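You operate a simulated robot arm through the tools that you are given. There is no shell and no other tool. Be economical: measure what you need, move in short steps, check, and stop when the job is done.

The job below is to be done with a simulated two-armed robot. You get a single attempt, and the scene is never put back.

Task
On the table top, fold the napkin in half, so that its two short edges meet.

It is judged by the outcome, as a careful person would: the job done as asked, and still so three seconds after it is handed in. It fails if anything else is knocked over, pushed out of place, dropped, spilled or broken. Flat cloth is picked up by pressing the open fingertips on it (5 to 10 N) and closing them slowly along it; thin cloth reads only 2 to 8 mm in the jaws.

Robot
Two 7-joint arms with two-finger grippers on one trunk, on a base that drives. Base frame: it is fixed to the floor where the robot stands at the start and does not move with it; the origin is under the middle of the robot, x ahead of it, y to its left, z up; the surface under the hand at the start is at about z = 750. Lengths are in mm, angles in rad, forces in N, time in s.
The left shoulder is at the start at [24, 218, 1080], the right one opposite. With the tool pointing down near the work surface each hand reaches from about 180 to 760 mm from the robot's upright axis, wherever it stands, measured 20 degrees to its own side. Places, roughly: table top [700, 400, 800]. Payload 2.2 kg a hand.
The TCP of each hand is the grasp point between the finger pads, 19 mm short of the fingertips. In the tool frame z runs along the fingers and y along their closing line. Largest opening 116 mm; the body of the gripper starts 70 mm behind the TCP.
Orientation is told as [roll, pitch, yaw] about the base's x, y, z axes, in that order, counted from this pose: with the fingers straight down and closing along the base's y, the tool's x points along the base's -x, its y along +y and its z along -z.

Tools
- The arms move only by the tool arm_command. It takes "left_targets", "right_targets" or both (then of equal length, played together; a hand with none holds still); each is a list of rows, each a list of 2 entries, a list of its own where there are three numbers: the shift along the base's x, y, z in units of 30 mm (1.0 is 30 mm), then the turn, a rotation vector about the base's x, y, z in units of 4 degrees (1.0 is 4 degrees). In form: [[[x, y, z], [ax, ay, az]], ...]. A call has 1 to 10 rows; each row shifts and turns the commanded pose from where the row before left it. "left_hand" and "right_hand" are, for a hand that has rows, the gripper command, from -1 (fully open) to 1 (shut), values between in proportion, set as the call begins (left out, the last holds). A call with a number of a shift or a turn outside -1 to 1 is refused whole. Each row takes 0.2 s and may step no farther than 50 mm and 0.15 rad from the row before; otherwise, or with a gripper value out of range, the whole call is refused. Where a pose cannot be reached the arm comes as near as it can. A force on the tool above 40 N (or 10 N above the force at the start of the call, whichever is more), or a blocked arm, ends the call early, and 0.2 s more pass. Each finger halts on what it meets, pressing with about 42 N; the grip force reading is that of the motor and also rises with nothing between the fingers. The clock runs only during rows and for 0.2 s after the last one: add rows that do not move to give the fingers time. The reply holds the time, the measured pose of the TCP, the force on the tool along the base axes, the opening and the grip force, in the units named above and with some noise, with the torque about the TCP (base axes, N m) and any sound that the robot's microphone picked up, and new pictures: "views" is both (left out), scene, wrist or none (wrist: the cameras of the hands that moved).
- Cameras (640 x 400 px; columns grow to the right, rows downward): "scene" is now at [100.5, 41.6, 1234.5]; the picture's right is [0.49, -0.87, 0.00], its down [-0.66, -0.37, -0.65] and it looks along [0.57, 0.32, -0.76] (base axes); focal length 263 px, centre (320, 200). "left" rides on the left gripper at [69, 15, -97] in its tool frame; the picture's right is [-0.21, 0.98, 0.00], its down [-0.76, -0.17, -0.63] and it looks along [-0.62, -0.14, 0.77] (tool axes); focal length 251 px, centre (320, 200). "right" rides on the right gripper at [69, -15, -97] in its tool frame; the picture's right is [0.22, 0.98, 0.00], its down [-0.76, 0.17, -0.63] and it looks along [-0.62, 0.14, 0.77] (tool axes); focal length 251 px, centre (320, 200). There is no depth. A picture from a camera that has moved, and an enlarged one, comes with that camera's place and axes in the base frame and with its lens. The place of the scene camera against the robot may be out by one fixed shift of up to 12 mm in any direction.
- move_column(by): slides the trunk up (or, below 0, down) by that many mm; the arms and the scene camera ride with it, the base frame stays. It gives what a move gives, with no picture.
- steer(legs): drives the robot by 1 to 6 legs, each [ahead, left, turn to the left] in mm, mm and rad, along the robot's own axes; the way and the turn of a leg run together, so that a leg with both is an arc; at most 1500 mm and 3.142 rad a leg. The arms and the cameras ride along, it lands a little off, and it stops where it bumps. It gives what a move gives, and a new picture of the scene camera.
- aim_head(pan, tilt): turns the head with the scene camera to pan (to the left, within 1.396 rad either way) and tilt (down, from -0.506 to 1.204), counted from straight ahead of the robot. It gives what a move gives, and a new picture of the scene camera.
- close_up(camera, box): a new picture of the part [left, top, right, bottom] of that camera's present view, enlarged. No time passes.
- job_done(): hands the job in; it is judged then, once.

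Go step by step. Nothing tells you exact positions but the pictures and the camera data: compare them with the known pose of the tool, close in by small moves and look again before you grip or let go. The budget is 120 turns and 260 pictures, counting those below and the enlarged ones. Unless the task says otherwise, let go and move clear before handing in, and close with one line.

The tools are called after "Emit:" by a JSON object that holds its "api" and its "payload". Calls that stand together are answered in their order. arm_command: Moves the arms, as the interface text tells. Its arguments: {"type":"object","properties":{"left_targets":{"type":"array","items":{"type":"array"}},"left_hand":{"type":"number"},"right_targets":{"type":"array","items":{"type":"array"}},"right_hand":{"type":"number"},"views":{"type":"string","enum":["both","scene","wrist","none"]}},"required":[]} The other tools are called the same way: move_column (by) slides the trunk up or down; steer (legs) drives the base; aim_head (pan, tilt) turns the head that bears the scene camera; close_up (camera, box) takes an enlarged picture of a part of a camera's view; job_done () hands the job in.

At the start:

```text
t: 0.0
left_eef_pos: [445.8, 428.3, 958.6]
left_ee_rot: [-0.002, 0.001, 0.0]
left_force: [0.1, -0.3, 0.8]
left_moment: [-0.01, 0.01, 0.02]
left_opening: 116.1
left_grip_force: 0.2
right_eef_pos: [473.9, -10.6, 991.5]
right_ee_rot: [-0.002, 0.0, 0.001]
right_force: [0.4, -0.2, 0.5]
right_moment: [0.0, 0.01, 0.0]
right_opening: 116.0
right_grip_force: 0.1
trunk travel left (down, up): [-225.0, 265.0]
robot x, y, heading: [0.7, -0.6, -0.002]
head pan, tilt: [0.508, 0.859]
```

scene: 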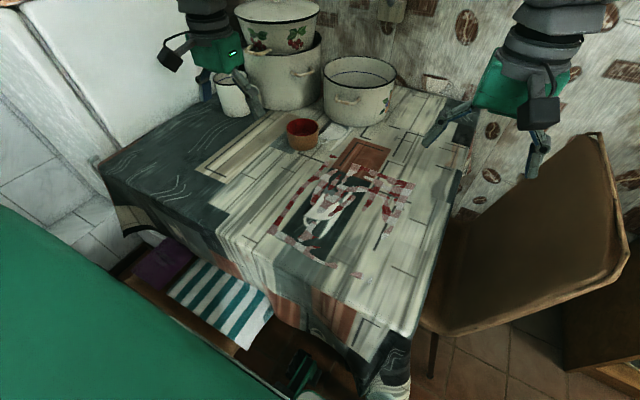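
right: 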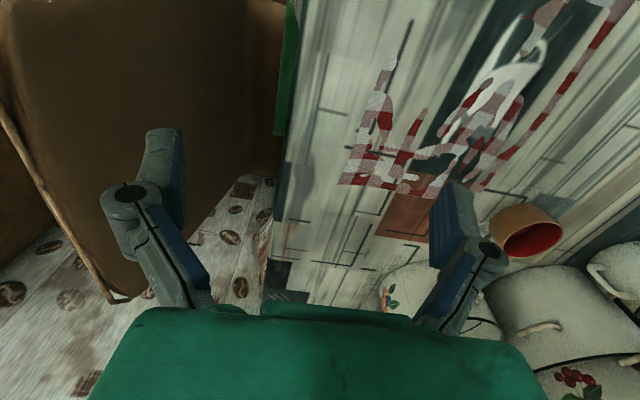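
left: 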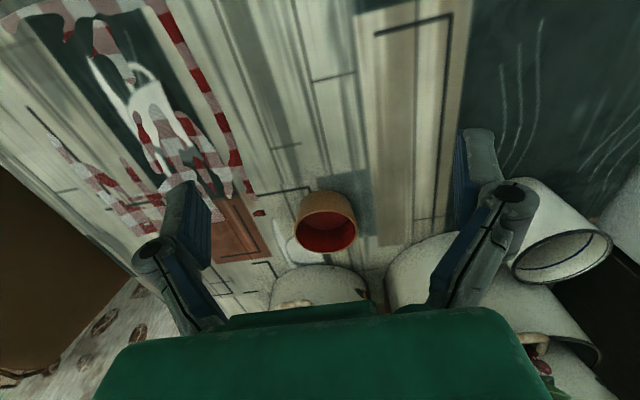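

I see a table with a patterned cloth, pots, a small bowl and a red-checked pattern in the middle. I need to find out which part is the napkin, so I'll look closer.

Emit:
{"api": "close_up", "payload": {"camera": "scene", "box": [220, 110, 460, 290]}}

Emit:
{"api": "close_up", "payload": {"camera": "scene", "box": [90, 60, 330, 300]}}

```text
2.22 times, centred on (340, 200) of scene
camera zoom: at [100.5, 41.6, 1234.5], right [0.49, -0.87, 0.0], down [-0.66, -0.37, -0.65], along [0.57, 0.32, -0.76], focal length 585 px, centre (276, 200)
```

zoom: 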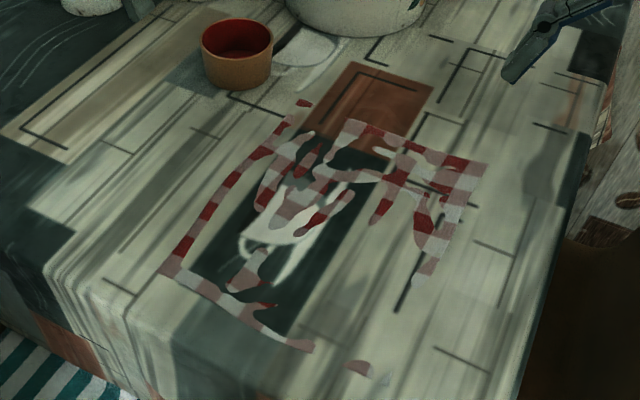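

```text
1.67 times, centred on (210, 180) of scene
camera zoom: at [100.5, 41.6, 1234.5], right [0.49, -0.87, 0.0], down [-0.66, -0.37, -0.65], along [0.57, 0.32, -0.76], focal length 439 px, centre (503, 233)
```

zoom: 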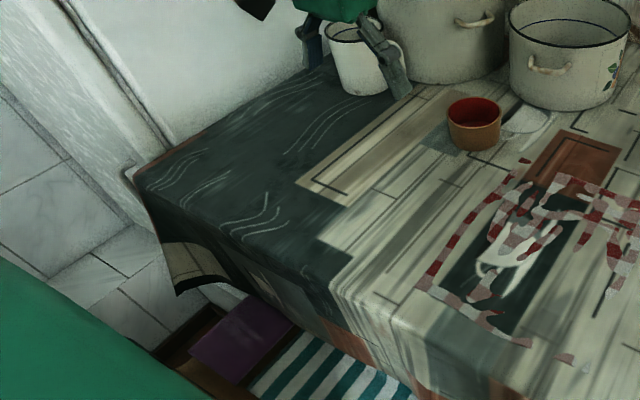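

The napkin is the red-checked sheet, and the tablecloth print partly shows through it. It spans about x 330–632 and y 62–300, so the short edges are the near and far ones. I'll bring both hands above the near corners and look.

Emit:
{"api": "arm_command", "payload": {"left_targets": [[[-0.56, -0.88, -0.61], [0, 0, 0]], [[-0.56, -0.88, -0.61], [0, 0, 0]], [[-0.56, -0.88, -0.61], [0, 0, 0]], [[-0.56, -0.88, -0.61], [0, 0, 0]], [[-0.56, -0.88, -0.61], [0, 0, 0]], [[-0.56, -0.88, -0.61], [0, 0, 0]]], "right_targets": [[[-0.717, 0.573, -0.783], [0, 0, 0]], [[-0.717, 0.573, -0.783], [0, 0, 0]], [[-0.717, 0.573, -0.783], [0, 0, 0]], [[-0.717, 0.573, -0.783], [0, 0, 0]], [[-0.717, 0.573, -0.783], [0, 0, 0]], [[-0.717, 0.573, -0.783], [0, 0, 0]]], "left_hand": 0.3, "right_hand": 0.3}}

```text
t: 1.6
left_eef_pos: [338.2, 266.3, 854.5]
left_ee_rot: [0.002, -0.005, 0.002]
left_force: [0.3, 0.3, 0.4]
left_moment: [0.03, 0.0, -0.03]
left_opening: 40.6
left_grip_force: 0.1
right_eef_pos: [364.1, 84.3, 887.0]
right_ee_rot: [0.086, -0.012, -0.073]
right_force: [-0.6, 0.1, -0.5]
right_moment: [-0.01, -0.03, 0.0]
right_opening: 40.6
right_grip_force: 0.1
trunk travel left (down, up): [-225.0, 265.0]
robot x, y, heading: [-0.4, -0.5, -0.002]
head pan, tilt: [0.508, 0.859]
stopped in row 6 (right hand): the arm was blocked; the commanded pose is now the measured one
camera scene: at [98.9, 40.5, 1234.7], right [0.49, -0.87, 0.0], down [-0.66, -0.37, -0.65], along [0.57, 0.32, -0.76], focal length 263 px, centre (320, 200)
camera right: at [292.7, 65.5, 981.7], right [-0.14, 0.99, 0.08], down [0.76, 0.06, 0.65], along [0.64, 0.15, -0.75], focal length 251 px, centre (320, 200)
camera left: at [268.6, 283.3, 950.3], right [0.21, 0.98, 0.0], down [0.75, -0.17, 0.64], along [0.62, -0.13, -0.77], focal length 251 px, centre (320, 200)
```

scene: 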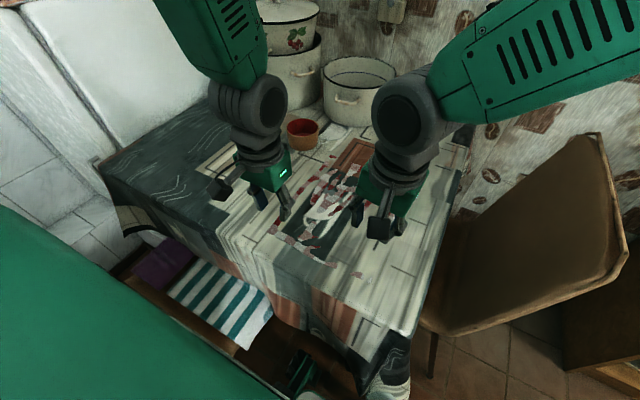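
right: 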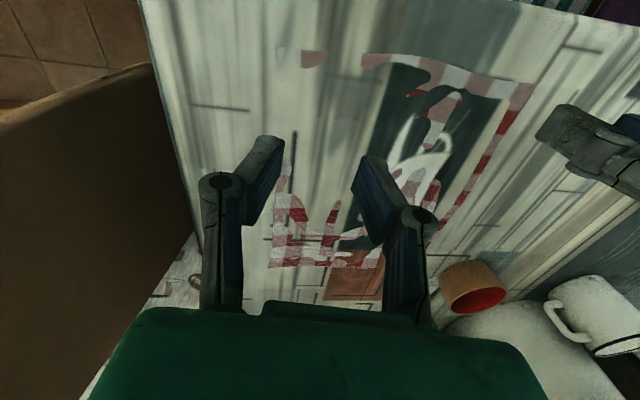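
left: 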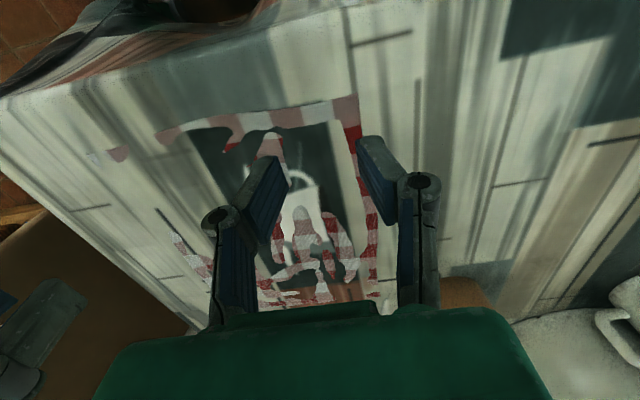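

The right arm was blocked reaching across the centre line. The cameras put the napkin at x 333–635, y 57–298, z≈750. I'll drive left so that the napkin is centred on the robot.

Emit:
{"api": "steer", "payload": {"legs": [[-25, 178, 0]]}}

```text
t: 2.8
left_eef_pos: [316.8, 315.6, 870.7]
left_ee_rot: [0.061, -0.013, -0.004]
left_force: [0.6, -1.0, 0.3]
left_moment: [0.02, 0.04, -0.01]
left_opening: 40.7
left_grip_force: 0.0
right_eef_pos: [350.0, 128.6, 904.2]
right_ee_rot: [0.162, -0.014, -0.087]
right_force: [0.9, -2.7, 1.2]
right_moment: [0.17, 0.03, 0.0]
right_opening: 40.7
right_grip_force: 0.0
trunk travel left (down, up): [-225.0, 265.0]
robot x, y, heading: [-19.6, 93.0, 0.001]
head pan, tilt: [0.508, 0.859]
stopped in leg 1: the robot was blocked; the commanded pose is now the measured one
camera scene: at [83.1, 88.8, 1235.5], right [0.48, -0.87, -0.03], down [-0.66, -0.34, -0.67], along [0.57, 0.34, -0.74], focal length 263 px, centre (320, 200)
```

scene: 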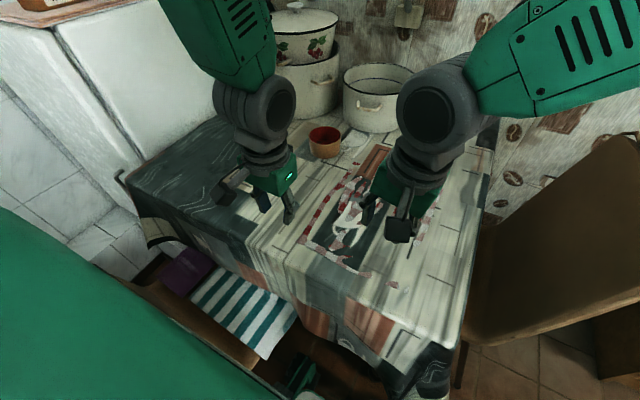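

The drive was blocked after 93 mm and the robot is leaning slightly. I'll ease back to the right and check what's in the way.

Emit:
{"api": "steer", "payload": {"legs": [[0, -15, 0]]}}

Emit:
{"api": "aim_head", "payload": {"pan": 0.9, "tilt": 1.2}}

```text
t: 3.6
left_eef_pos: [318.8, 305.7, 867.6]
left_ee_rot: [0.05, -0.013, -0.002]
left_force: [0.9, -0.9, -0.4]
left_moment: [0.1, 0.05, -0.02]
left_opening: 40.6
left_grip_force: 0.1
right_eef_pos: [349.7, 120.1, 904.4]
right_ee_rot: [0.152, -0.016, -0.087]
right_force: [0.6, -2.1, 0.6]
right_moment: [0.2, 0.06, -0.02]
right_opening: 40.4
right_grip_force: 0.1
trunk travel left (down, up): [-225.0, 265.0]
robot x, y, heading: [-12.1, 73.1, -0.001]
head pan, tilt: [0.508, 0.859]
camera scene: at [84.0, 85.2, 1235.4], right [0.48, -0.87, -0.02], down [-0.66, -0.35, -0.66], along [0.57, 0.34, -0.75], focal length 263 px, centre (320, 200)
```

scene: 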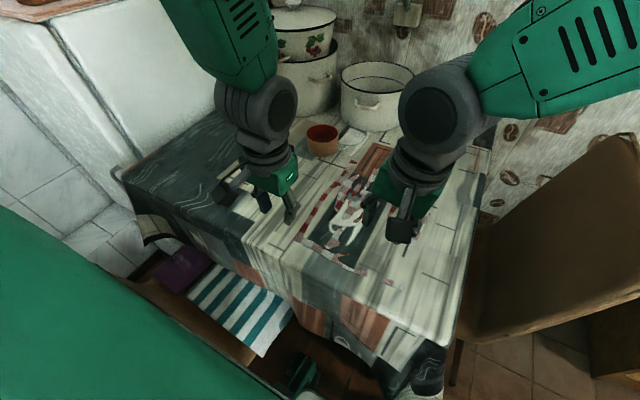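

```text
t: 4.4
left_eef_pos: [316.3, 304.2, 866.8]
left_ee_rot: [0.045, -0.018, -0.005]
left_force: [-0.9, -0.1, 0.4]
left_moment: [0.05, -0.03, 0.01]
left_opening: 40.5
left_grip_force: 0.1
right_eef_pos: [349.5, 116.0, 903.3]
right_ee_rot: [0.145, -0.016, -0.091]
right_force: [0.1, -2.0, -1.2]
right_moment: [0.06, -0.03, 0.02]
right_opening: 40.6
right_grip_force: 0.0
trunk travel left (down, up): [-225.0, 265.0]
robot x, y, heading: [-15.4, 74.6, 0.005]
head pan, tilt: [0.901, 1.201]
camera scene: at [51.5, 91.9, 1212.4], right [0.78, -0.62, -0.01], down [-0.58, -0.72, -0.38], along [0.22, 0.3, -0.93], focal length 263 px, centre (320, 200)
```

scene: 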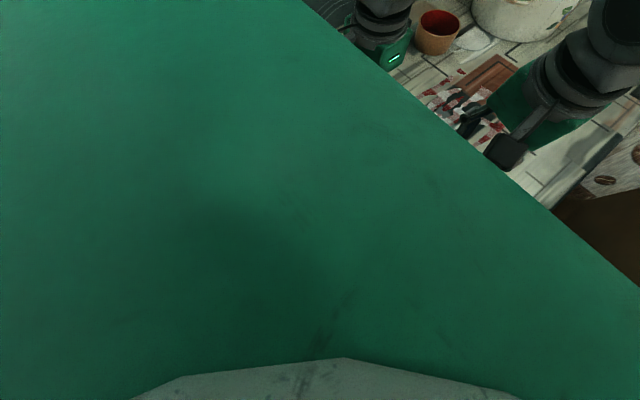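

The robot leans as if a wheel is against something low on the left. I'll go back right to the free spot and turn left on the spot there, which also faces the napkin.

Emit:
{"api": "aim_head", "payload": {"pan": 0.508, "tilt": 0.859}}

Emit:
{"api": "steer", "payload": {"legs": [[0, -75, 0]]}}

```text
t: 5.3
left_eef_pos: [316.4, 307.6, 866.5]
left_ee_rot: [0.042, -0.016, -0.007]
left_force: [-0.2, -1.2, 0.5]
left_moment: [0.15, 0.04, -0.01]
left_opening: 40.5
left_grip_force: 0.0
right_eef_pos: [348.4, 119.8, 903.6]
right_ee_rot: [0.145, -0.019, -0.089]
right_force: [0.1, -0.7, 0.5]
right_moment: [0.13, 0.02, -0.03]
right_opening: 40.7
right_grip_force: 0.1
trunk travel left (down, up): [-225.0, 265.0]
robot x, y, heading: [-17.7, 69.4, 0.003]
head pan, tilt: [0.508, 0.859]
camera scene: at [84.9, 87.3, 1235.1], right [0.49, -0.87, -0.02], down [-0.66, -0.35, -0.66], along [0.57, 0.33, -0.75], focal length 263 px, centre (320, 200)
```

scene: 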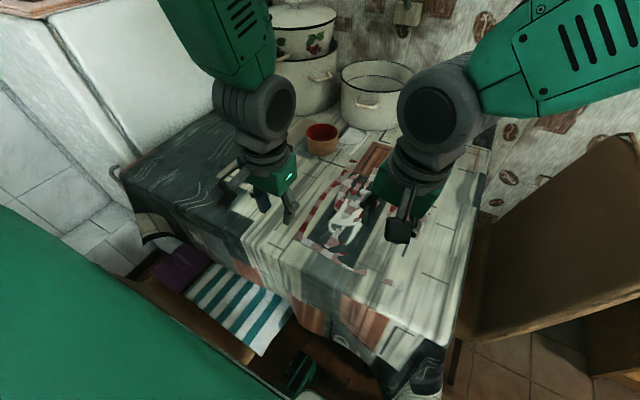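

```text
t: 6.3
left_eef_pos: [312.7, 291.8, 854.6]
left_ee_rot: [-0.013, -0.019, -0.002]
left_force: [-0.4, 0.4, 0.4]
left_moment: [-0.03, -0.05, 0.05]
left_opening: 40.7
left_grip_force: 0.1
right_eef_pos: [343.6, 108.7, 903.1]
right_ee_rot: [0.092, -0.028, -0.086]
right_force: [-0.6, 0.9, 0.4]
right_moment: [-0.15, -0.14, -0.05]
right_opening: 40.9
right_grip_force: 0.0
trunk travel left (down, up): [-225.0, 265.0]
robot x, y, heading: [-15.8, 15.2, -0.007]
head pan, tilt: [0.508, 0.859]
camera scene: at [80.8, 70.4, 1234.2], right [0.48, -0.88, 0.01], down [-0.66, -0.38, -0.65], along [0.57, 0.3, -0.76], focal length 263 px, centre (320, 200)
```

scene: 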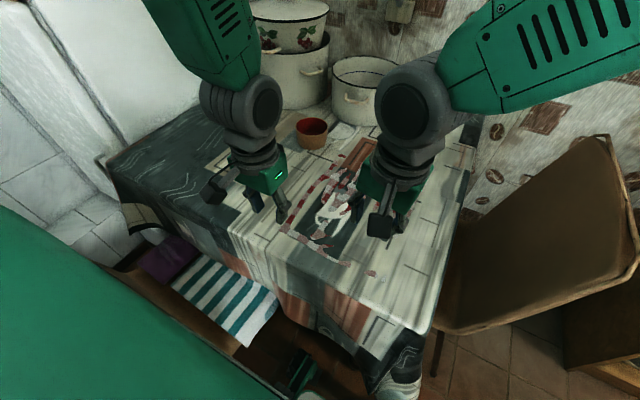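

Nearly level again. Now I'll turn left on the spot so the napkin lies ahead, backing out slightly.

Emit:
{"api": "steer", "payload": {"legs": [[0, -20, 0], [0, 0, 0.3]]}}

Emit:
{"api": "aim_head", "payload": {"pan": 0.1, "tilt": 0.86}}

```text
t: 8.1
left_eef_pos: [207.7, 372.1, 853.4]
left_ee_rot: [-0.027, -0.016, 0.305]
left_force: [-1.6, -0.3, 0.6]
left_moment: [-0.04, -0.06, 0.01]
left_opening: 40.7
left_grip_force: 0.1
right_eef_pos: [294.9, 208.8, 904.3]
right_ee_rot: [0.088, -0.026, 0.211]
right_force: [-0.8, 1.6, -0.4]
right_moment: [-0.1, -0.09, 0.02]
right_opening: 40.6
right_grip_force: 0.1
trunk travel left (down, up): [-225.0, 265.0]
robot x, y, heading: [-10.3, -2.1, 0.301]
head pan, tilt: [0.508, 0.859]
camera scene: at [60.3, 87.4, 1234.2], right [0.72, -0.69, 0.01], down [-0.52, -0.56, -0.65], along [0.46, 0.46, -0.76], focal length 263 px, centre (320, 200)
```

scene: 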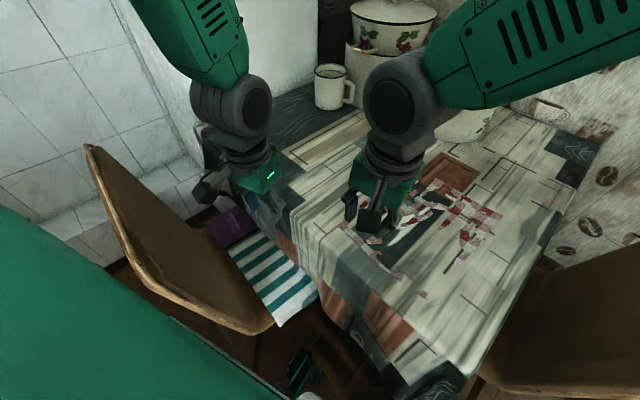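

```text
t: 9.0
left_eef_pos: [203.9, 388.1, 850.2]
left_ee_rot: [-0.037, -0.012, 0.31]
left_force: [-1.1, 0.2, 0.8]
left_moment: [-0.05, -0.04, 0.02]
left_opening: 40.5
left_grip_force: 0.1
right_eef_pos: [294.4, 224.6, 907.6]
right_ee_rot: [0.095, -0.028, 0.204]
right_force: [-0.2, 2.2, -1.2]
right_moment: [-0.13, -0.04, 0.04]
right_opening: 40.6
right_grip_force: 0.0
trunk travel left (down, up): [-225.0, 265.0]
robot x, y, heading: [-13.3, 12.5, 0.296]
head pan, tilt: [0.099, 0.86]
camera scene: at [79.2, 72.6, 1234.1], right [0.39, -0.92, 0.02], down [-0.7, -0.31, -0.65], along [0.6, 0.24, -0.76], focal length 263 px, centre (320, 200)
```

scene: 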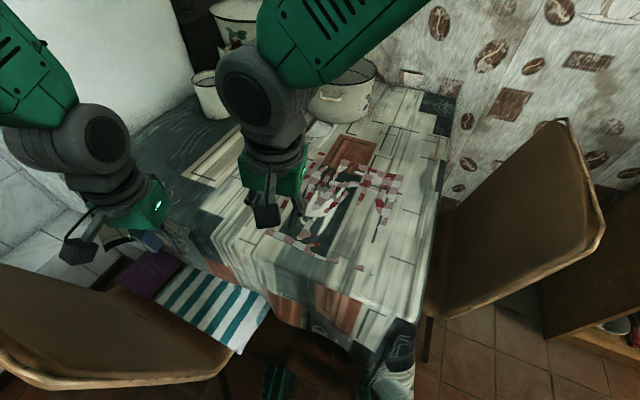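

A second chair stands on the robot's left, and that is what I bumped; I'll stay clear of it. Facing is now good, so I'll bring both hands above the near edge, squared to the napkin.

Emit:
{"api": "arm_command", "payload": {"left_targets": [[[0.92, -0.8, -0.33], [0.1, 0.03, -0.888]], [[0.92, -0.8, -0.33], [0.1, 0.03, -0.888]], [[0.92, -0.8, -0.33], [0.1, 0.03, -0.888]], [[0.92, -0.8, -0.33], [0.1, 0.03, -0.888]], [[0.92, -0.8, -0.33], [0.1, 0.03, -0.888]]], "right_targets": [[[0.32, -0.913, -0.72], [-0.27, 0.08, -0.58]], [[0.32, -0.913, -0.72], [-0.27, 0.08, -0.58]], [[0.32, -0.913, -0.72], [-0.27, 0.08, -0.58]], [[0.32, -0.913, -0.72], [-0.27, 0.08, -0.58]], [[0.32, -0.913, -0.72], [-0.27, 0.08, -0.58]]]}}

```text
t: 10.2
left_eef_pos: [360.2, 223.2, 817.7]
left_ee_rot: [0.025, -0.013, 0.005]
left_force: [1.4, -0.3, -0.3]
left_moment: [0.08, 0.03, 0.01]
left_opening: 40.4
left_grip_force: 0.0
right_eef_pos: [360.6, 45.0, 806.3]
right_ee_rot: [0.06, 0.022, -0.013]
right_force: [0.1, -0.8, 0.0]
right_moment: [0.07, 0.05, -0.07]
right_opening: 40.7
right_grip_force: 0.0
trunk travel left (down, up): [-225.0, 265.0]
robot x, y, heading: [-11.4, -6.5, 0.304]
head pan, tilt: [0.099, 0.86]
camera scene: at [92.8, 33.1, 1234.2], right [0.39, -0.92, -0.01], down [-0.7, -0.29, -0.65], along [0.6, 0.26, -0.76], focal length 263 px, centre (320, 200)
camera right: at [292.6, 26.1, 903.4], right [-0.2, 0.98, 0.06], down [0.77, 0.12, 0.62], along [0.6, 0.17, -0.78], focal length 251 px, centre (320, 200)
camera left: at [289.9, 235.8, 913.9], right [0.21, 0.98, 0.03], down [0.75, -0.18, 0.64], along [0.63, -0.11, -0.77], focal length 251 px, centre (320, 200)
```

scene: 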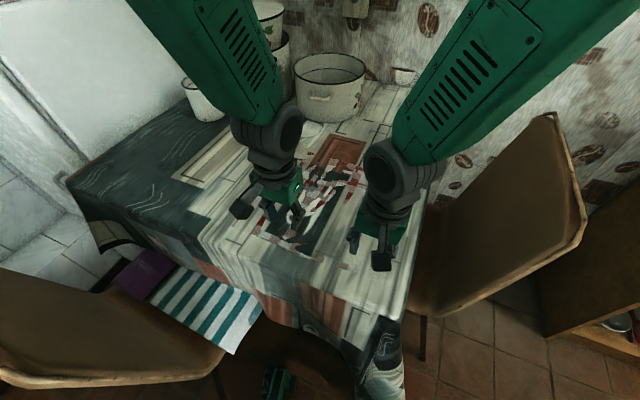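
right: 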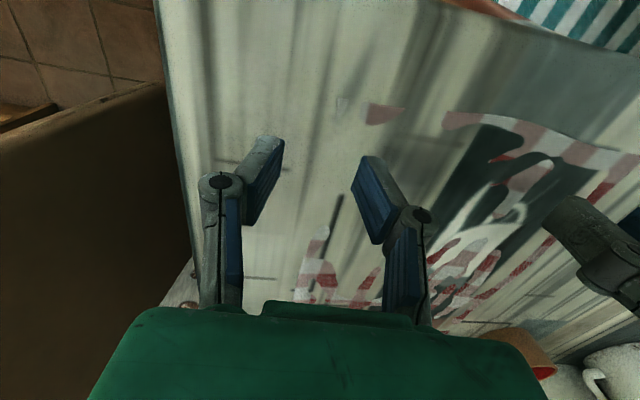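
left: 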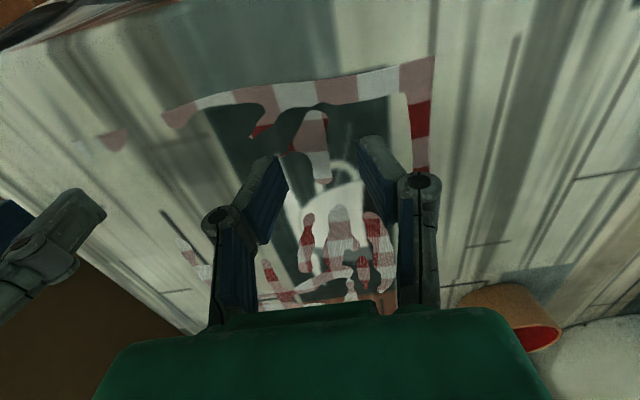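

The body sways while the arms move, so I'll hold still a moment to see whether it settles.

Emit:
{"api": "arm_command", "payload": {"left_targets": [[[0, 0, 0], [0, 0, 0]], [[0, 0, 0], [0, 0, 0]], [[0, 0, 0], [0, 0, 0]], [[0, 0, 0], [0, 0, 0]], [[0, 0, 0], [0, 0, 0]], [[0, 0, 0], [0, 0, 0]], [[0, 0, 0], [0, 0, 0]], [[0, 0, 0], [0, 0, 0]]], "views": "none"}}

Emit:
{"api": "arm_command", "payload": {"left_targets": [[[0, 0, 0], [0, 0, 0]], [[0, 0, 0], [0, 0, 0]], [[0, 0, 0], [0, 0, 0]], [[0, 0, 0], [0, 0, 0]], [[0, 0, 0], [0, 0, 0]], [[0, 0, 0], [0, 0, 0]], [[0, 0, 0], [0, 0, 0]], [[0, 0, 0], [0, 0, 0]]], "views": "none"}}

```text
t: 12.0
left_eef_pos: [355.6, 224.9, 814.5]
left_ee_rot: [0.041, -0.006, -0.011]
left_force: [0.1, -0.8, -0.3]
left_moment: [0.1, -0.01, 0.03]
left_opening: 40.3
left_grip_force: 0.2
right_eef_pos: [361.2, 47.7, 808.2]
right_ee_rot: [0.065, 0.034, -0.03]
right_force: [-0.2, -1.1, -0.5]
right_moment: [0.08, 0.04, 0.01]
right_opening: 40.3
right_grip_force: 0.1
trunk travel left (down, up): [-225.0, 265.0]
robot x, y, heading: [-9.8, 0.8, 0.299]
head pan, tilt: [0.099, 0.86]
```

```text
t: 13.8
left_eef_pos: [350.2, 234.8, 812.5]
left_ee_rot: [0.031, -0.008, -0.01]
left_force: [0.2, -0.4, -0.1]
left_moment: [0.05, -0.01, -0.01]
left_opening: 40.4
left_grip_force: 0.1
right_eef_pos: [357.4, 58.9, 808.6]
right_ee_rot: [0.06, 0.032, -0.031]
right_force: [-0.3, -0.5, 0.3]
right_moment: [0.0, 0.02, -0.03]
right_opening: 40.6
right_grip_force: 0.1
trunk travel left (down, up): [-225.0, 265.0]
robot x, y, heading: [-14.8, -0.2, 0.299]
head pan, tilt: [0.099, 0.86]
```

Emit:
{"api": "arm_command", "payload": {"left_targets": [[[0, 0, 0], [0, 0, 0]], [[0, 0, 0], [0, 0, 0]], [[0, 0, 0], [0, 0, 0]], [[0, 0, 0], [0, 0, 0]], [[0, 0, 0], [0, 0, 0]], [[0, 0, 0], [0, 0, 0]], [[0, 0, 0], [0, 0, 0]], [[0, 0, 0], [0, 0, 0]], [[0, 0, 0], [0, 0, 0]], [[0, 0, 0], [0, 0, 0]]], "views": "none"}}

Emit:
{"api": "arm_command", "payload": {"left_targets": [[[0, 0, 0], [0, 0, 0]], [[0, 0, 0], [0, 0, 0]], [[0, 0, 0], [0, 0, 0]], [[0, 0, 0], [0, 0, 0]], [[0, 0, 0], [0, 0, 0]], [[0, 0, 0], [0, 0, 0]], [[0, 0, 0], [0, 0, 0]], [[0, 0, 0], [0, 0, 0]], [[0, 0, 0], [0, 0, 0]], [[0, 0, 0], [0, 0, 0]]], "views": "scene"}}

```text
t: 16.0
left_eef_pos: [350.6, 240.7, 812.5]
left_ee_rot: [0.024, -0.011, -0.005]
left_force: [-0.4, 0.1, 0.5]
left_moment: [-0.03, 0.03, 0.0]
left_opening: 40.5
left_grip_force: 0.0
right_eef_pos: [355.9, 63.4, 808.5]
right_ee_rot: [0.055, 0.028, -0.027]
right_force: [-0.2, 0.2, 0.1]
right_moment: [0.0, 0.0, 0.01]
right_opening: 40.8
right_grip_force: 0.0
trunk travel left (down, up): [-225.0, 265.0]
robot x, y, heading: [-17.6, 4.5, 0.298]
head pan, tilt: [0.099, 0.86]
```

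```text
t: 18.2
left_eef_pos: [351.1, 240.5, 812.4]
left_ee_rot: [0.025, -0.01, -0.005]
left_force: [-0.5, 0.1, 0.2]
left_moment: [-0.01, 0.01, -0.05]
left_opening: 40.5
left_grip_force: 0.1
right_eef_pos: [357.7, 63.5, 807.8]
right_ee_rot: [0.055, 0.028, -0.028]
right_force: [-0.5, 0.5, -0.2]
right_moment: [0.03, 0.02, 0.01]
right_opening: 40.5
right_grip_force: 0.1
trunk travel left (down, up): [-225.0, 265.0]
robot x, y, heading: [-15.3, 4.3, 0.304]
head pan, tilt: [0.099, 0.86]
camera scene: at [87.7, 45.4, 1234.4], right [0.39, -0.92, 0.0], down [-0.7, -0.3, -0.65], along [0.6, 0.25, -0.76], focal length 263 px, centre (320, 200)
```

scene: 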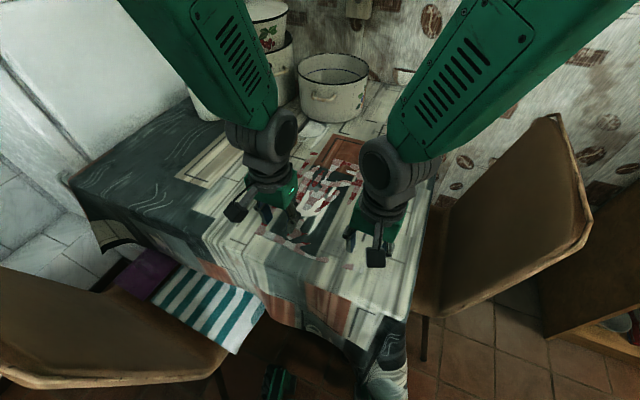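

Settled. I'll correct the hands to square and just over the near corners.

Emit:
{"api": "arm_command", "payload": {"left_targets": [[[-0.1, 0.305, -0.3], [-0.12, 0.05, 0]], [[-0.1, 0.305, -0.3], [-0.12, 0.05, 0]], [[-0.1, 0.305, -0.3], [-0.12, 0.05, 0]], [[0, 0, 0], [0, 0, 0]], [[0, 0, 0], [0, 0, 0]], [[0, 0, 0], [0, 0, 0]]], "right_targets": [[[-0.17, 0.27, -0.25], [-0.26, -0.13, 0.13]], [[-0.17, 0.27, -0.25], [-0.26, -0.13, 0.13]], [[-0.17, 0.27, -0.25], [-0.26, -0.13, 0.13]], [[0, 0, 0], [0, 0, 0]], [[0, 0, 0], [0, 0, 0]], [[0, 0, 0], [0, 0, 0]]]}}

```text
t: 19.6
left_eef_pos: [341.6, 268.8, 782.3]
left_ee_rot: [-0.001, -0.001, -0.005]
left_force: [0.1, -0.2, -0.5]
left_moment: [-0.02, 0.01, 0.02]
left_opening: 40.6
left_grip_force: 0.0
right_eef_pos: [347.1, 85.1, 788.6]
right_ee_rot: [0.01, 0.008, -0.023]
right_force: [-0.3, 0.5, -0.2]
right_moment: [0.03, -0.02, 0.0]
right_opening: 40.5
right_grip_force: 0.0
trunk travel left (down, up): [-225.0, 265.0]
robot x, y, heading: [-10.1, 1.4, 0.304]
head pan, tilt: [0.099, 0.86]
camera scene: at [87.7, 45.9, 1234.4], right [0.39, -0.92, 0.0], down [-0.7, -0.3, -0.65], along [0.6, 0.25, -0.76], focal length 263 px, centre (320, 200)
camera right: at [279.3, 70.7, 885.8], right [-0.19, 0.98, 0.01], down [0.76, 0.14, 0.63], along [0.62, 0.13, -0.78], focal length 251 px, centre (320, 200)
camera left: at [272.5, 285.3, 879.5], right [0.22, 0.98, 0.0], down [0.76, -0.17, 0.63], along [0.62, -0.14, -0.77], focal length 251 px, centre (320, 200)
```

scene: 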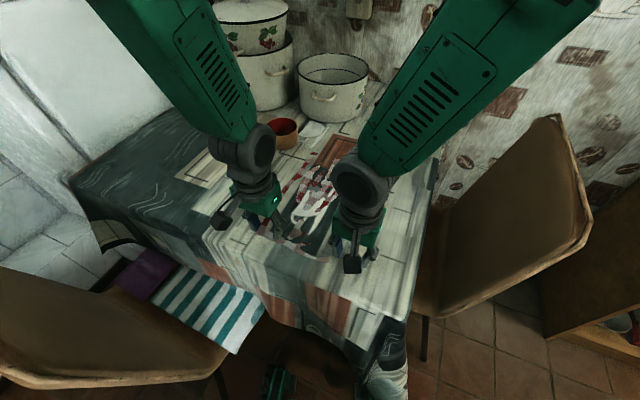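
right: 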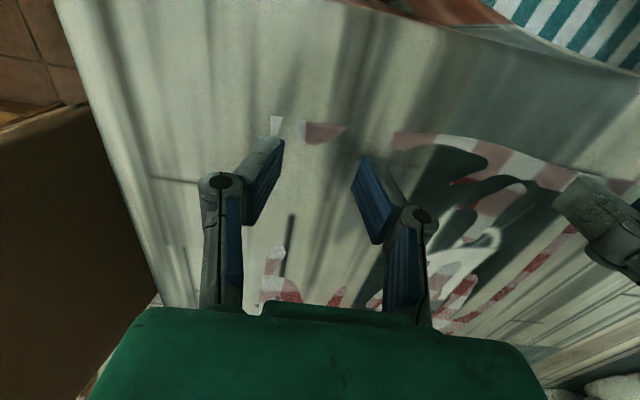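
left: 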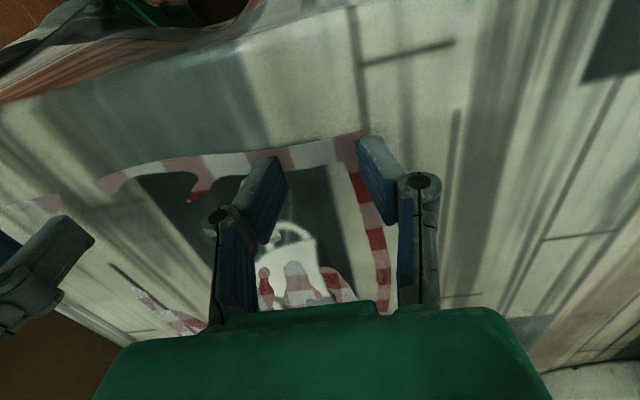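

Both hands sit right over the near corners, with the edge at x≈335. I'll nudge them inward and lower to just above the surface.

Emit:
{"api": "arm_command", "payload": {"left_targets": [[[0, -0.2, -0.15], [0, 0, 0]], [[0, -0.2, -0.15], [0, 0, 0]], [[0, 0, 0], [0, 0, 0]], [[0, 0, 0], [0, 0, 0]]], "right_targets": [[[-0.08, 0.15, -0.25], [0, 0, 0.15]], [[-0.08, 0.15, -0.25], [-0.1, -0.1, 0.15]], [[0, 0, 0], [0, 0, 0]], [[0, 0, 0], [0, 0, 0]]], "views": "wrist"}}

```text
t: 20.6
left_eef_pos: [340.7, 256.4, 771.8]
left_ee_rot: [0.0, 0.0, -0.006]
left_force: [-0.4, -0.4, 1.1]
left_moment: [0.0, -0.02, 0.0]
left_opening: 40.3
left_grip_force: 0.0
right_eef_pos: [340.7, 95.7, 771.8]
right_ee_rot: [-0.011, -0.007, 0.008]
right_force: [-0.2, -0.9, 10.0]
right_moment: [0.03, 0.06, 0.03]
right_opening: 36.5
right_grip_force: 0.0
trunk travel left (down, up): [-225.0, 265.0]
robot x, y, heading: [-16.7, 1.7, 0.3]
head pan, tilt: [0.099, 0.86]
camera right: at [270.0, 79.9, 867.2], right [-0.22, 0.97, -0.01], down [0.75, 0.18, 0.64], along [0.62, 0.13, -0.77], focal length 251 px, centre (320, 200)
camera left: at [271.9, 273.4, 868.4], right [0.22, 0.98, 0.0], down [0.76, -0.17, 0.63], along [0.62, -0.14, -0.77], focal length 251 px, centre (320, 200)
```

right: 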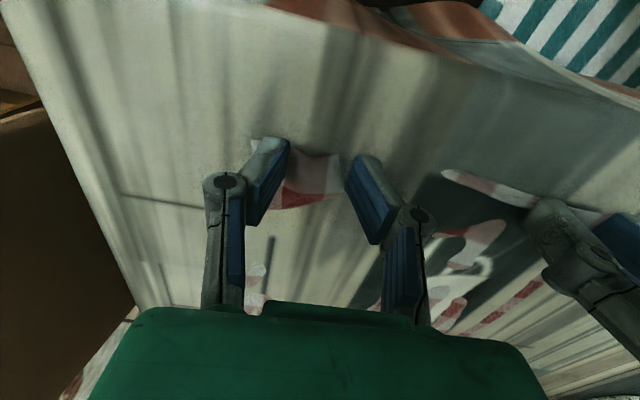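
left: 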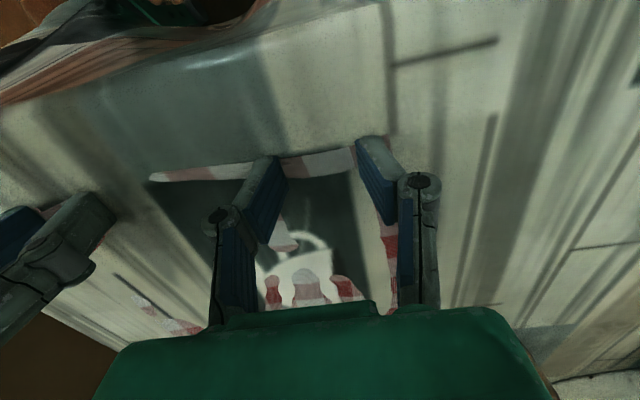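

The right hand presses at 10 N with the cloth already bulging between its fingers, so I'll start closing it slowly. The left goes down 2–3 mm to press as well.

Emit:
{"api": "arm_command", "payload": {"right_targets": [[[0, 0, 0], [0, 0, 0]], [[0, 0, 0], [0, 0, 0]]], "left_targets": [[[0, 0, -0.06], [0, 0, 0]], [[0, 0, -0.03], [0, 0, 0]]], "right_hand": 0.5, "views": "wrist"}}

```text
t: 21.2
left_eef_pos: [341.4, 256.6, 769.6]
left_ee_rot: [0.001, -0.001, -0.005]
left_force: [0.4, -1.7, 8.6]
left_moment: [-0.06, 0.03, -0.01]
left_opening: 39.3
left_grip_force: 5.1
right_eef_pos: [339.8, 93.0, 769.4]
right_ee_rot: [-0.013, -0.007, 0.011]
right_force: [-0.2, 0.4, 12.3]
right_moment: [0.04, 0.01, 0.04]
right_opening: 26.2
right_grip_force: 0.0
trunk travel left (down, up): [-225.0, 265.0]
robot x, y, heading: [-13.0, -0.7, 0.299]
head pan, tilt: [0.099, 0.86]
camera right: at [269.6, 78.3, 865.8], right [-0.22, 0.97, -0.01], down [0.75, 0.18, 0.64], along [0.62, 0.13, -0.77], focal length 251 px, centre (320, 200)
camera left: at [272.8, 272.7, 866.6], right [0.22, 0.98, 0.0], down [0.76, -0.17, 0.63], along [0.62, -0.14, -0.77], focal length 251 px, centre (320, 200)
```

right: 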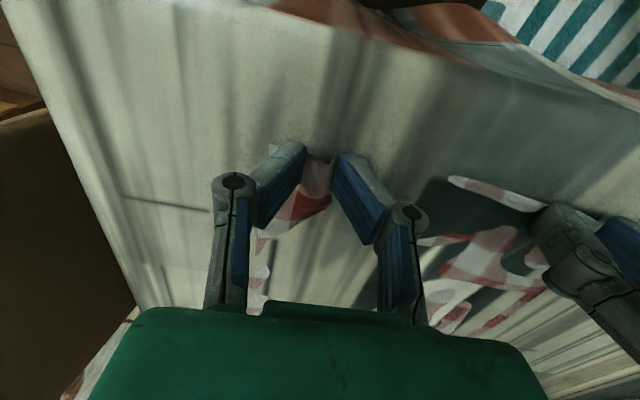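
left: 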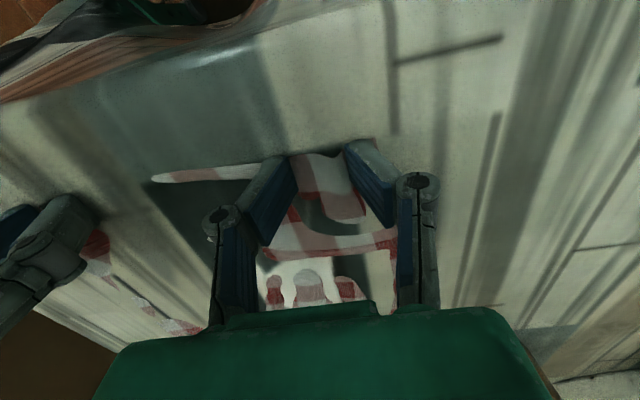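

Both ridges are forming nicely. I'll continue closing both hands in small steps.

Emit:
{"api": "arm_command", "payload": {"right_targets": [[[0, 0, 0.02], [0, 0, 0]], [[0, 0, 0], [0, 0, 0]]], "left_targets": [[[0, 0, 0], [0, 0, 0]], [[0, 0, 0], [0, 0, 0]]], "right_hand": 0.7, "left_hand": 0.5, "views": "none"}}

Emit:
{"api": "arm_command", "payload": {"right_targets": [[[0, 0, 0], [0, 0, 0]], [[0, 0, 0], [0, 0, 0]]], "left_targets": [[[0, 0, 0], [0, 0, 0]], [[0, 0, 0], [0, 0, 0]]], "right_hand": 0.85, "left_hand": 0.7, "views": "wrist"}}

```text
t: 21.8
left_eef_pos: [341.1, 256.8, 769.4]
left_ee_rot: [-0.001, 0.0, -0.005]
left_force: [-0.6, -0.8, 6.8]
left_moment: [0.01, 0.01, 0.0]
left_opening: 32.8
left_grip_force: 0.0
right_eef_pos: [338.2, 92.7, 768.5]
right_ee_rot: [-0.015, -0.004, 0.012]
right_force: [-0.6, -0.4, 1.6]
right_moment: [0.0, 0.01, 0.0]
right_opening: 15.1
right_grip_force: 3.1
trunk travel left (down, up): [-225.0, 265.0]
robot x, y, heading: [-13.7, 0.8, 0.297]
head pan, tilt: [0.099, 0.86]
```

```text
t: 22.1
left_eef_pos: [339.6, 255.9, 770.9]
left_ee_rot: [0.001, -0.001, -0.006]
left_force: [-2.2, 0.4, 10.3]
left_moment: [0.02, 0.04, 0.01]
left_opening: 17.8
left_grip_force: 0.1
right_eef_pos: [337.2, 92.5, 770.6]
right_ee_rot: [-0.011, 0.001, 0.001]
right_force: [-1.6, -0.6, 8.5]
right_moment: [0.01, 0.02, 0.03]
right_opening: 10.2
right_grip_force: 0.0
trunk travel left (down, up): [-225.0, 265.0]
robot x, y, heading: [-11.0, -0.7, 0.304]
head pan, tilt: [0.099, 0.86]
stopped in row 1 (right hand): the force on the tool passed its limit at 49 N (the readings are from after the stop); the commanded pose is now the measured one
camera right: at [268.7, 77.3, 866.4], right [-0.22, 0.98, -0.01], down [0.76, 0.17, 0.63], along [0.62, 0.13, -0.78], focal length 251 px, centre (320, 200)
camera left: at [270.4, 272.3, 867.5], right [0.22, 0.98, 0.0], down [0.75, -0.17, 0.63], along [0.62, -0.14, -0.77], focal length 251 px, centre (320, 200)
```

right: 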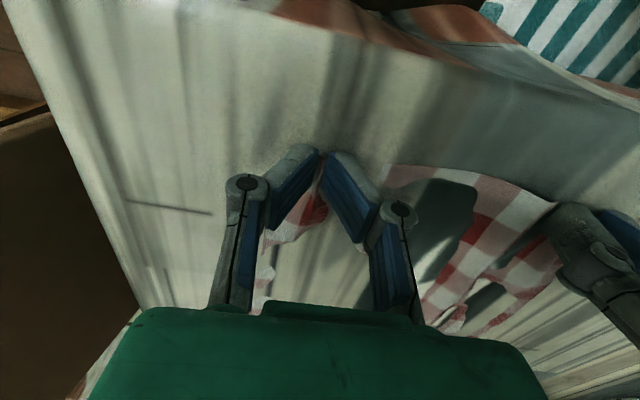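
left: 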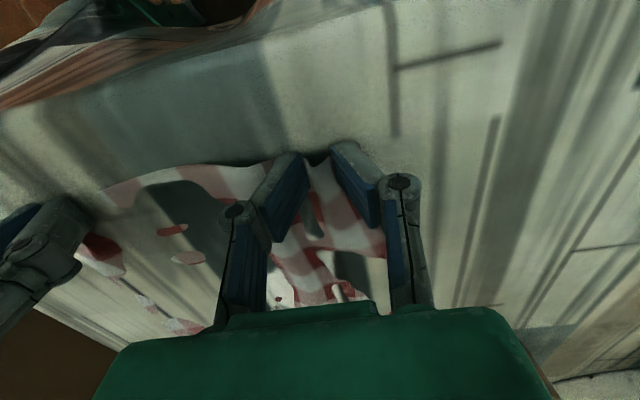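

Both hands hold a ridge of the edge. I'll finish closing.

Emit:
{"api": "arm_command", "payload": {"right_targets": [[[0, 0, 0], [0, 0, 0]], [[0, 0, 0], [0, 0, 0]]], "left_targets": [[[0, 0, 0], [0, 0, 0]], [[0, 0, 0], [0, 0, 0]]], "right_hand": 1, "left_hand": 0.85, "views": "none"}}

Emit:
{"api": "arm_command", "payload": {"right_targets": [[[0, 0, 0], [0, 0, 0]], [[0, 0, 0], [0, 0, 0]]], "left_targets": [[[0, 0, 0], [0, 0, 0]], [[0, 0, 0], [0, 0, 0]]], "right_hand": 1, "left_hand": 1, "views": "wrist"}}

```text
t: 22.7
left_eef_pos: [339.9, 256.4, 769.4]
left_ee_rot: [0.0, -0.001, -0.006]
left_force: [-0.7, -1.4, 12.9]
left_moment: [0.0, -0.08, 0.01]
left_opening: 5.0
left_grip_force: 8.4
right_eef_pos: [338.8, 92.4, 770.7]
right_ee_rot: [-0.009, -0.003, 0.003]
right_force: [0.0, 1.6, 2.6]
right_moment: [0.0, 0.03, 0.01]
right_opening: 2.1
right_grip_force: 28.7
trunk travel left (down, up): [-225.0, 265.0]
robot x, y, heading: [-18.8, 2.6, 0.297]
head pan, tilt: [0.099, 0.86]
```

```text
t: 23.3
left_eef_pos: [341.9, 254.2, 770.3]
left_ee_rot: [0.0, -0.003, -0.005]
left_force: [-0.6, -0.6, 11.6]
left_moment: [0.0, 0.02, -0.01]
left_opening: 3.2
left_grip_force: 31.5
right_eef_pos: [338.4, 91.8, 770.8]
right_ee_rot: [-0.008, -0.003, 0.004]
right_force: [-0.1, 0.9, 1.2]
right_moment: [-0.01, 0.01, 0.0]
right_opening: 2.1
right_grip_force: 30.5
trunk travel left (down, up): [-225.0, 265.0]
robot x, y, heading: [-10.3, 1.3, 0.301]
head pan, tilt: [0.099, 0.86]
camera right: at [269.7, 77.7, 867.3], right [-0.22, 0.98, -0.01], down [0.75, 0.17, 0.63], along [0.62, 0.13, -0.77], focal length 251 px, centre (320, 200)
camera left: at [271.0, 272.1, 867.0], right [0.22, 0.98, 0.0], down [0.75, -0.17, 0.63], along [0.62, -0.14, -0.77], focal length 251 px, centre (320, 200)
```

right: 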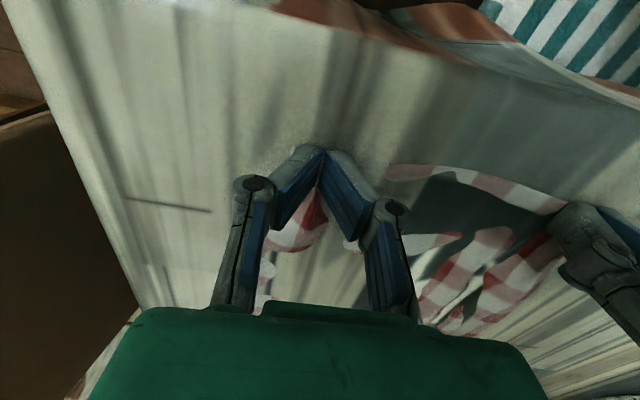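
left: 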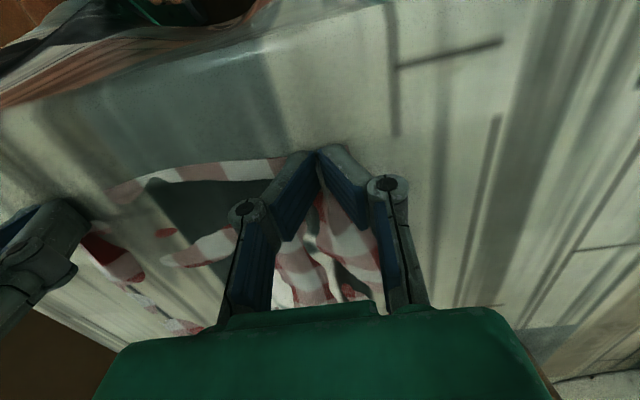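

Both jaws read 2–3 mm, as they should with cloth. I'll lift slightly and check.

Emit:
{"api": "arm_command", "payload": {"right_targets": [[[0.1, 0, 0.5], [0, 0, 0]], [[0.1, 0, 0.6], [0, 0, 0]], [[0.1, 0, 0.6], [0, 0, 0]], [[0, 0, 0], [0, 0, 0]]], "left_targets": [[[0.1, 0, 0.5], [0, 0, 0]], [[0.1, 0, 0.6], [0, 0, 0]], [[0.1, 0, 0.6], [0, 0, 0]], [[0, 0, 0], [0, 0, 0]]]}}

```text
t: 24.3
left_eef_pos: [347.6, 254.6, 821.8]
left_ee_rot: [0.0, -0.001, -0.005]
left_force: [0.9, 0.4, -0.2]
left_moment: [-0.06, -0.01, 0.0]
left_opening: 2.3
left_grip_force: 27.9
right_eef_pos: [349.6, 92.5, 819.5]
right_ee_rot: [-0.005, 0.007, -0.001]
right_force: [0.4, -0.3, 0.6]
right_moment: [-0.01, 0.02, -0.02]
right_opening: 4.2
right_grip_force: 35.4
trunk travel left (down, up): [-225.0, 265.0]
robot x, y, heading: [-14.6, -0.7, 0.298]
head pan, tilt: [0.099, 0.86]
camera scene: at [88.1, 46.0, 1234.3], right [0.39, -0.92, 0.0], down [-0.7, -0.3, -0.65], along [0.6, 0.25, -0.76], focal length 263 px, centre (320, 200)
camera right: at [280.8, 77.9, 917.1], right [-0.21, 0.98, 0.0], down [0.76, 0.17, 0.63], along [0.61, 0.13, -0.78], focal length 251 px, centre (320, 200)
camera left: at [279.5, 271.8, 918.1], right [0.22, 0.98, 0.0], down [0.76, -0.17, 0.63], along [0.62, -0.14, -0.77], focal length 251 px, centre (320, 200)
```

scene: 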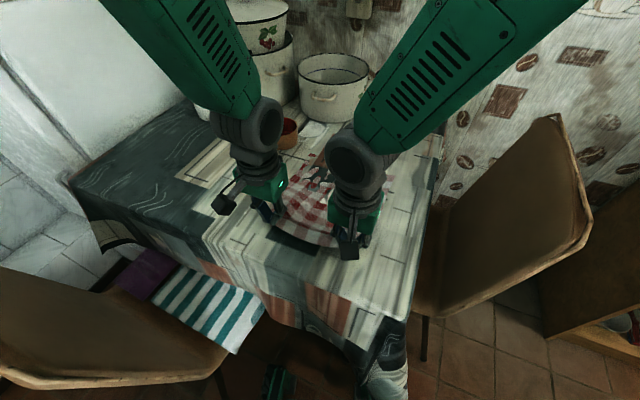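
right: 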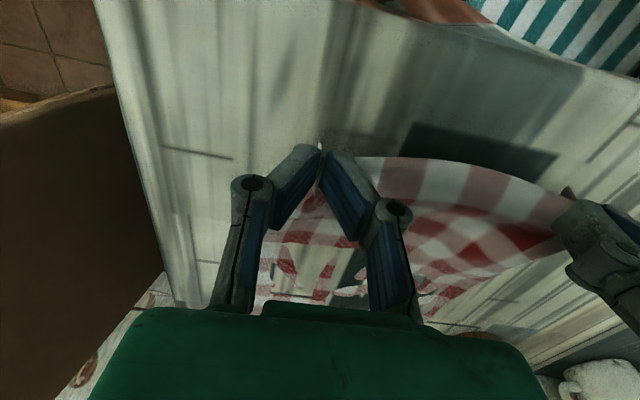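
left: 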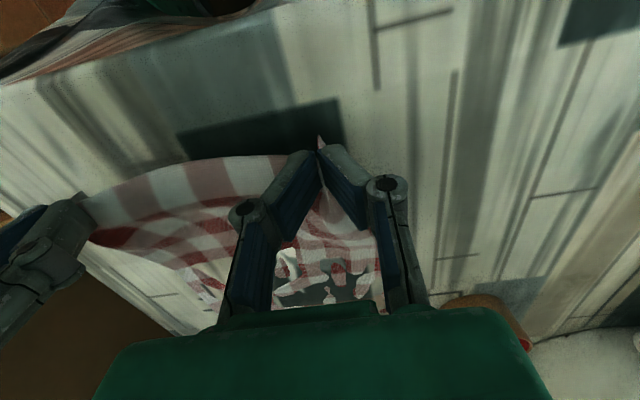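

Both hands hold the near edge cleanly. Now I'll swing it over in an arc, first up to the middle.

Emit:
{"api": "arm_command", "payload": {"right_targets": [[[0.45, 0, 0.55], [0, 0, 0]], [[0.45, 0, 0.55], [0, 0, 0]], [[0.45, 0, 0.55], [0, 0, 0]], [[0.528, 0, 0.167], [0, 0, 0]], [[0.528, 0, 0.167], [0, 0, 0]], [[0.528, 0, 0.167], [0, 0, 0]], [[0.528, 0, 0.167], [0, 0, 0]], [[0.528, 0, 0.167], [0, 0, 0]], [[0.528, 0, 0.167], [0, 0, 0]]], "left_targets": [[[0.467, 0, 0.544], [0, 0, 0]], [[0.467, 0, 0.544], [0, 0, 0]], [[0.467, 0, 0.544], [0, 0, 0]], [[0.528, 0, 0.167], [0, 0, 0]], [[0.528, 0, 0.167], [0, 0, 0]], [[0.528, 0, 0.167], [0, 0, 0]], [[0.528, 0, 0.167], [0, 0, 0]], [[0.528, 0, 0.167], [0, 0, 0]], [[0.528, 0, 0.167], [0, 0, 0]]]}}

```text
t: 26.3
left_eef_pos: [486.6, 256.0, 899.7]
left_ee_rot: [-0.001, 0.001, -0.004]
left_force: [0.1, -1.2, 0.2]
left_moment: [-0.05, 0.03, 0.01]
left_opening: 3.2
left_grip_force: 31.9
right_eef_pos: [484.9, 91.8, 900.4]
right_ee_rot: [-0.014, -0.007, 0.011]
right_force: [0.5, 0.1, -0.4]
right_moment: [0.1, 0.01, 0.01]
right_opening: 2.0
right_grip_force: 29.6
trunk travel left (down, up): [-225.0, 265.0]
robot x, y, heading: [-11.7, 2.3, 0.3]
head pan, tilt: [0.099, 0.86]
camera scene: at [89.9, 45.7, 1234.1], right [0.39, -0.92, 0.0], down [-0.7, -0.3, -0.65], along [0.6, 0.25, -0.76], focal length 263 px, centre (320, 200)
camera right: at [414.6, 76.2, 996.1], right [-0.23, 0.97, -0.01], down [0.75, 0.18, 0.63], along [0.62, 0.13, -0.77], focal length 251 px, centre (320, 200)
camera left: at [418.0, 272.5, 996.4], right [0.22, 0.98, 0.0], down [0.76, -0.17, 0.63], along [0.62, -0.14, -0.78], focal length 251 px, centre (320, 200)
```

scene: 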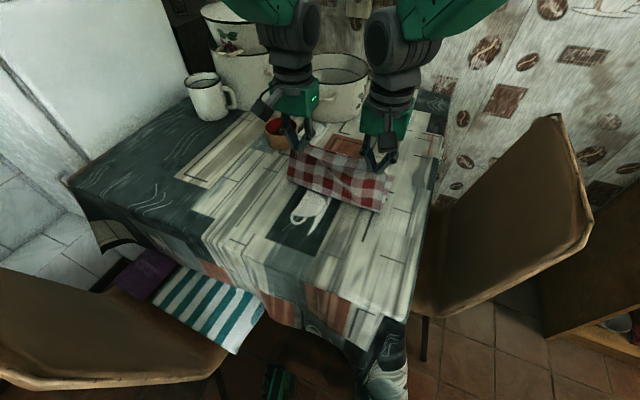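
right: 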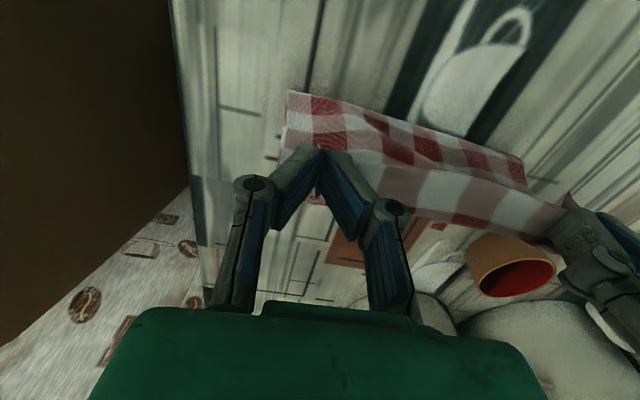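
left: 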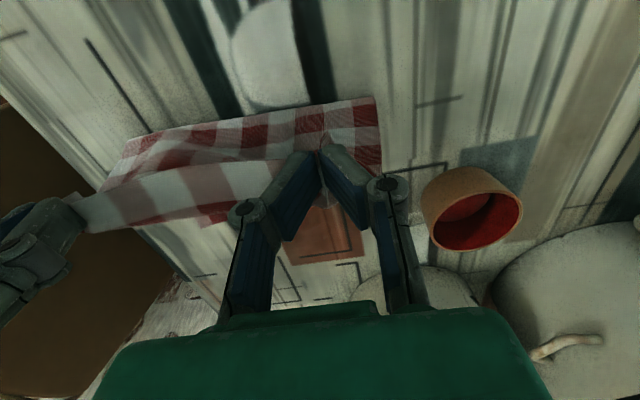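

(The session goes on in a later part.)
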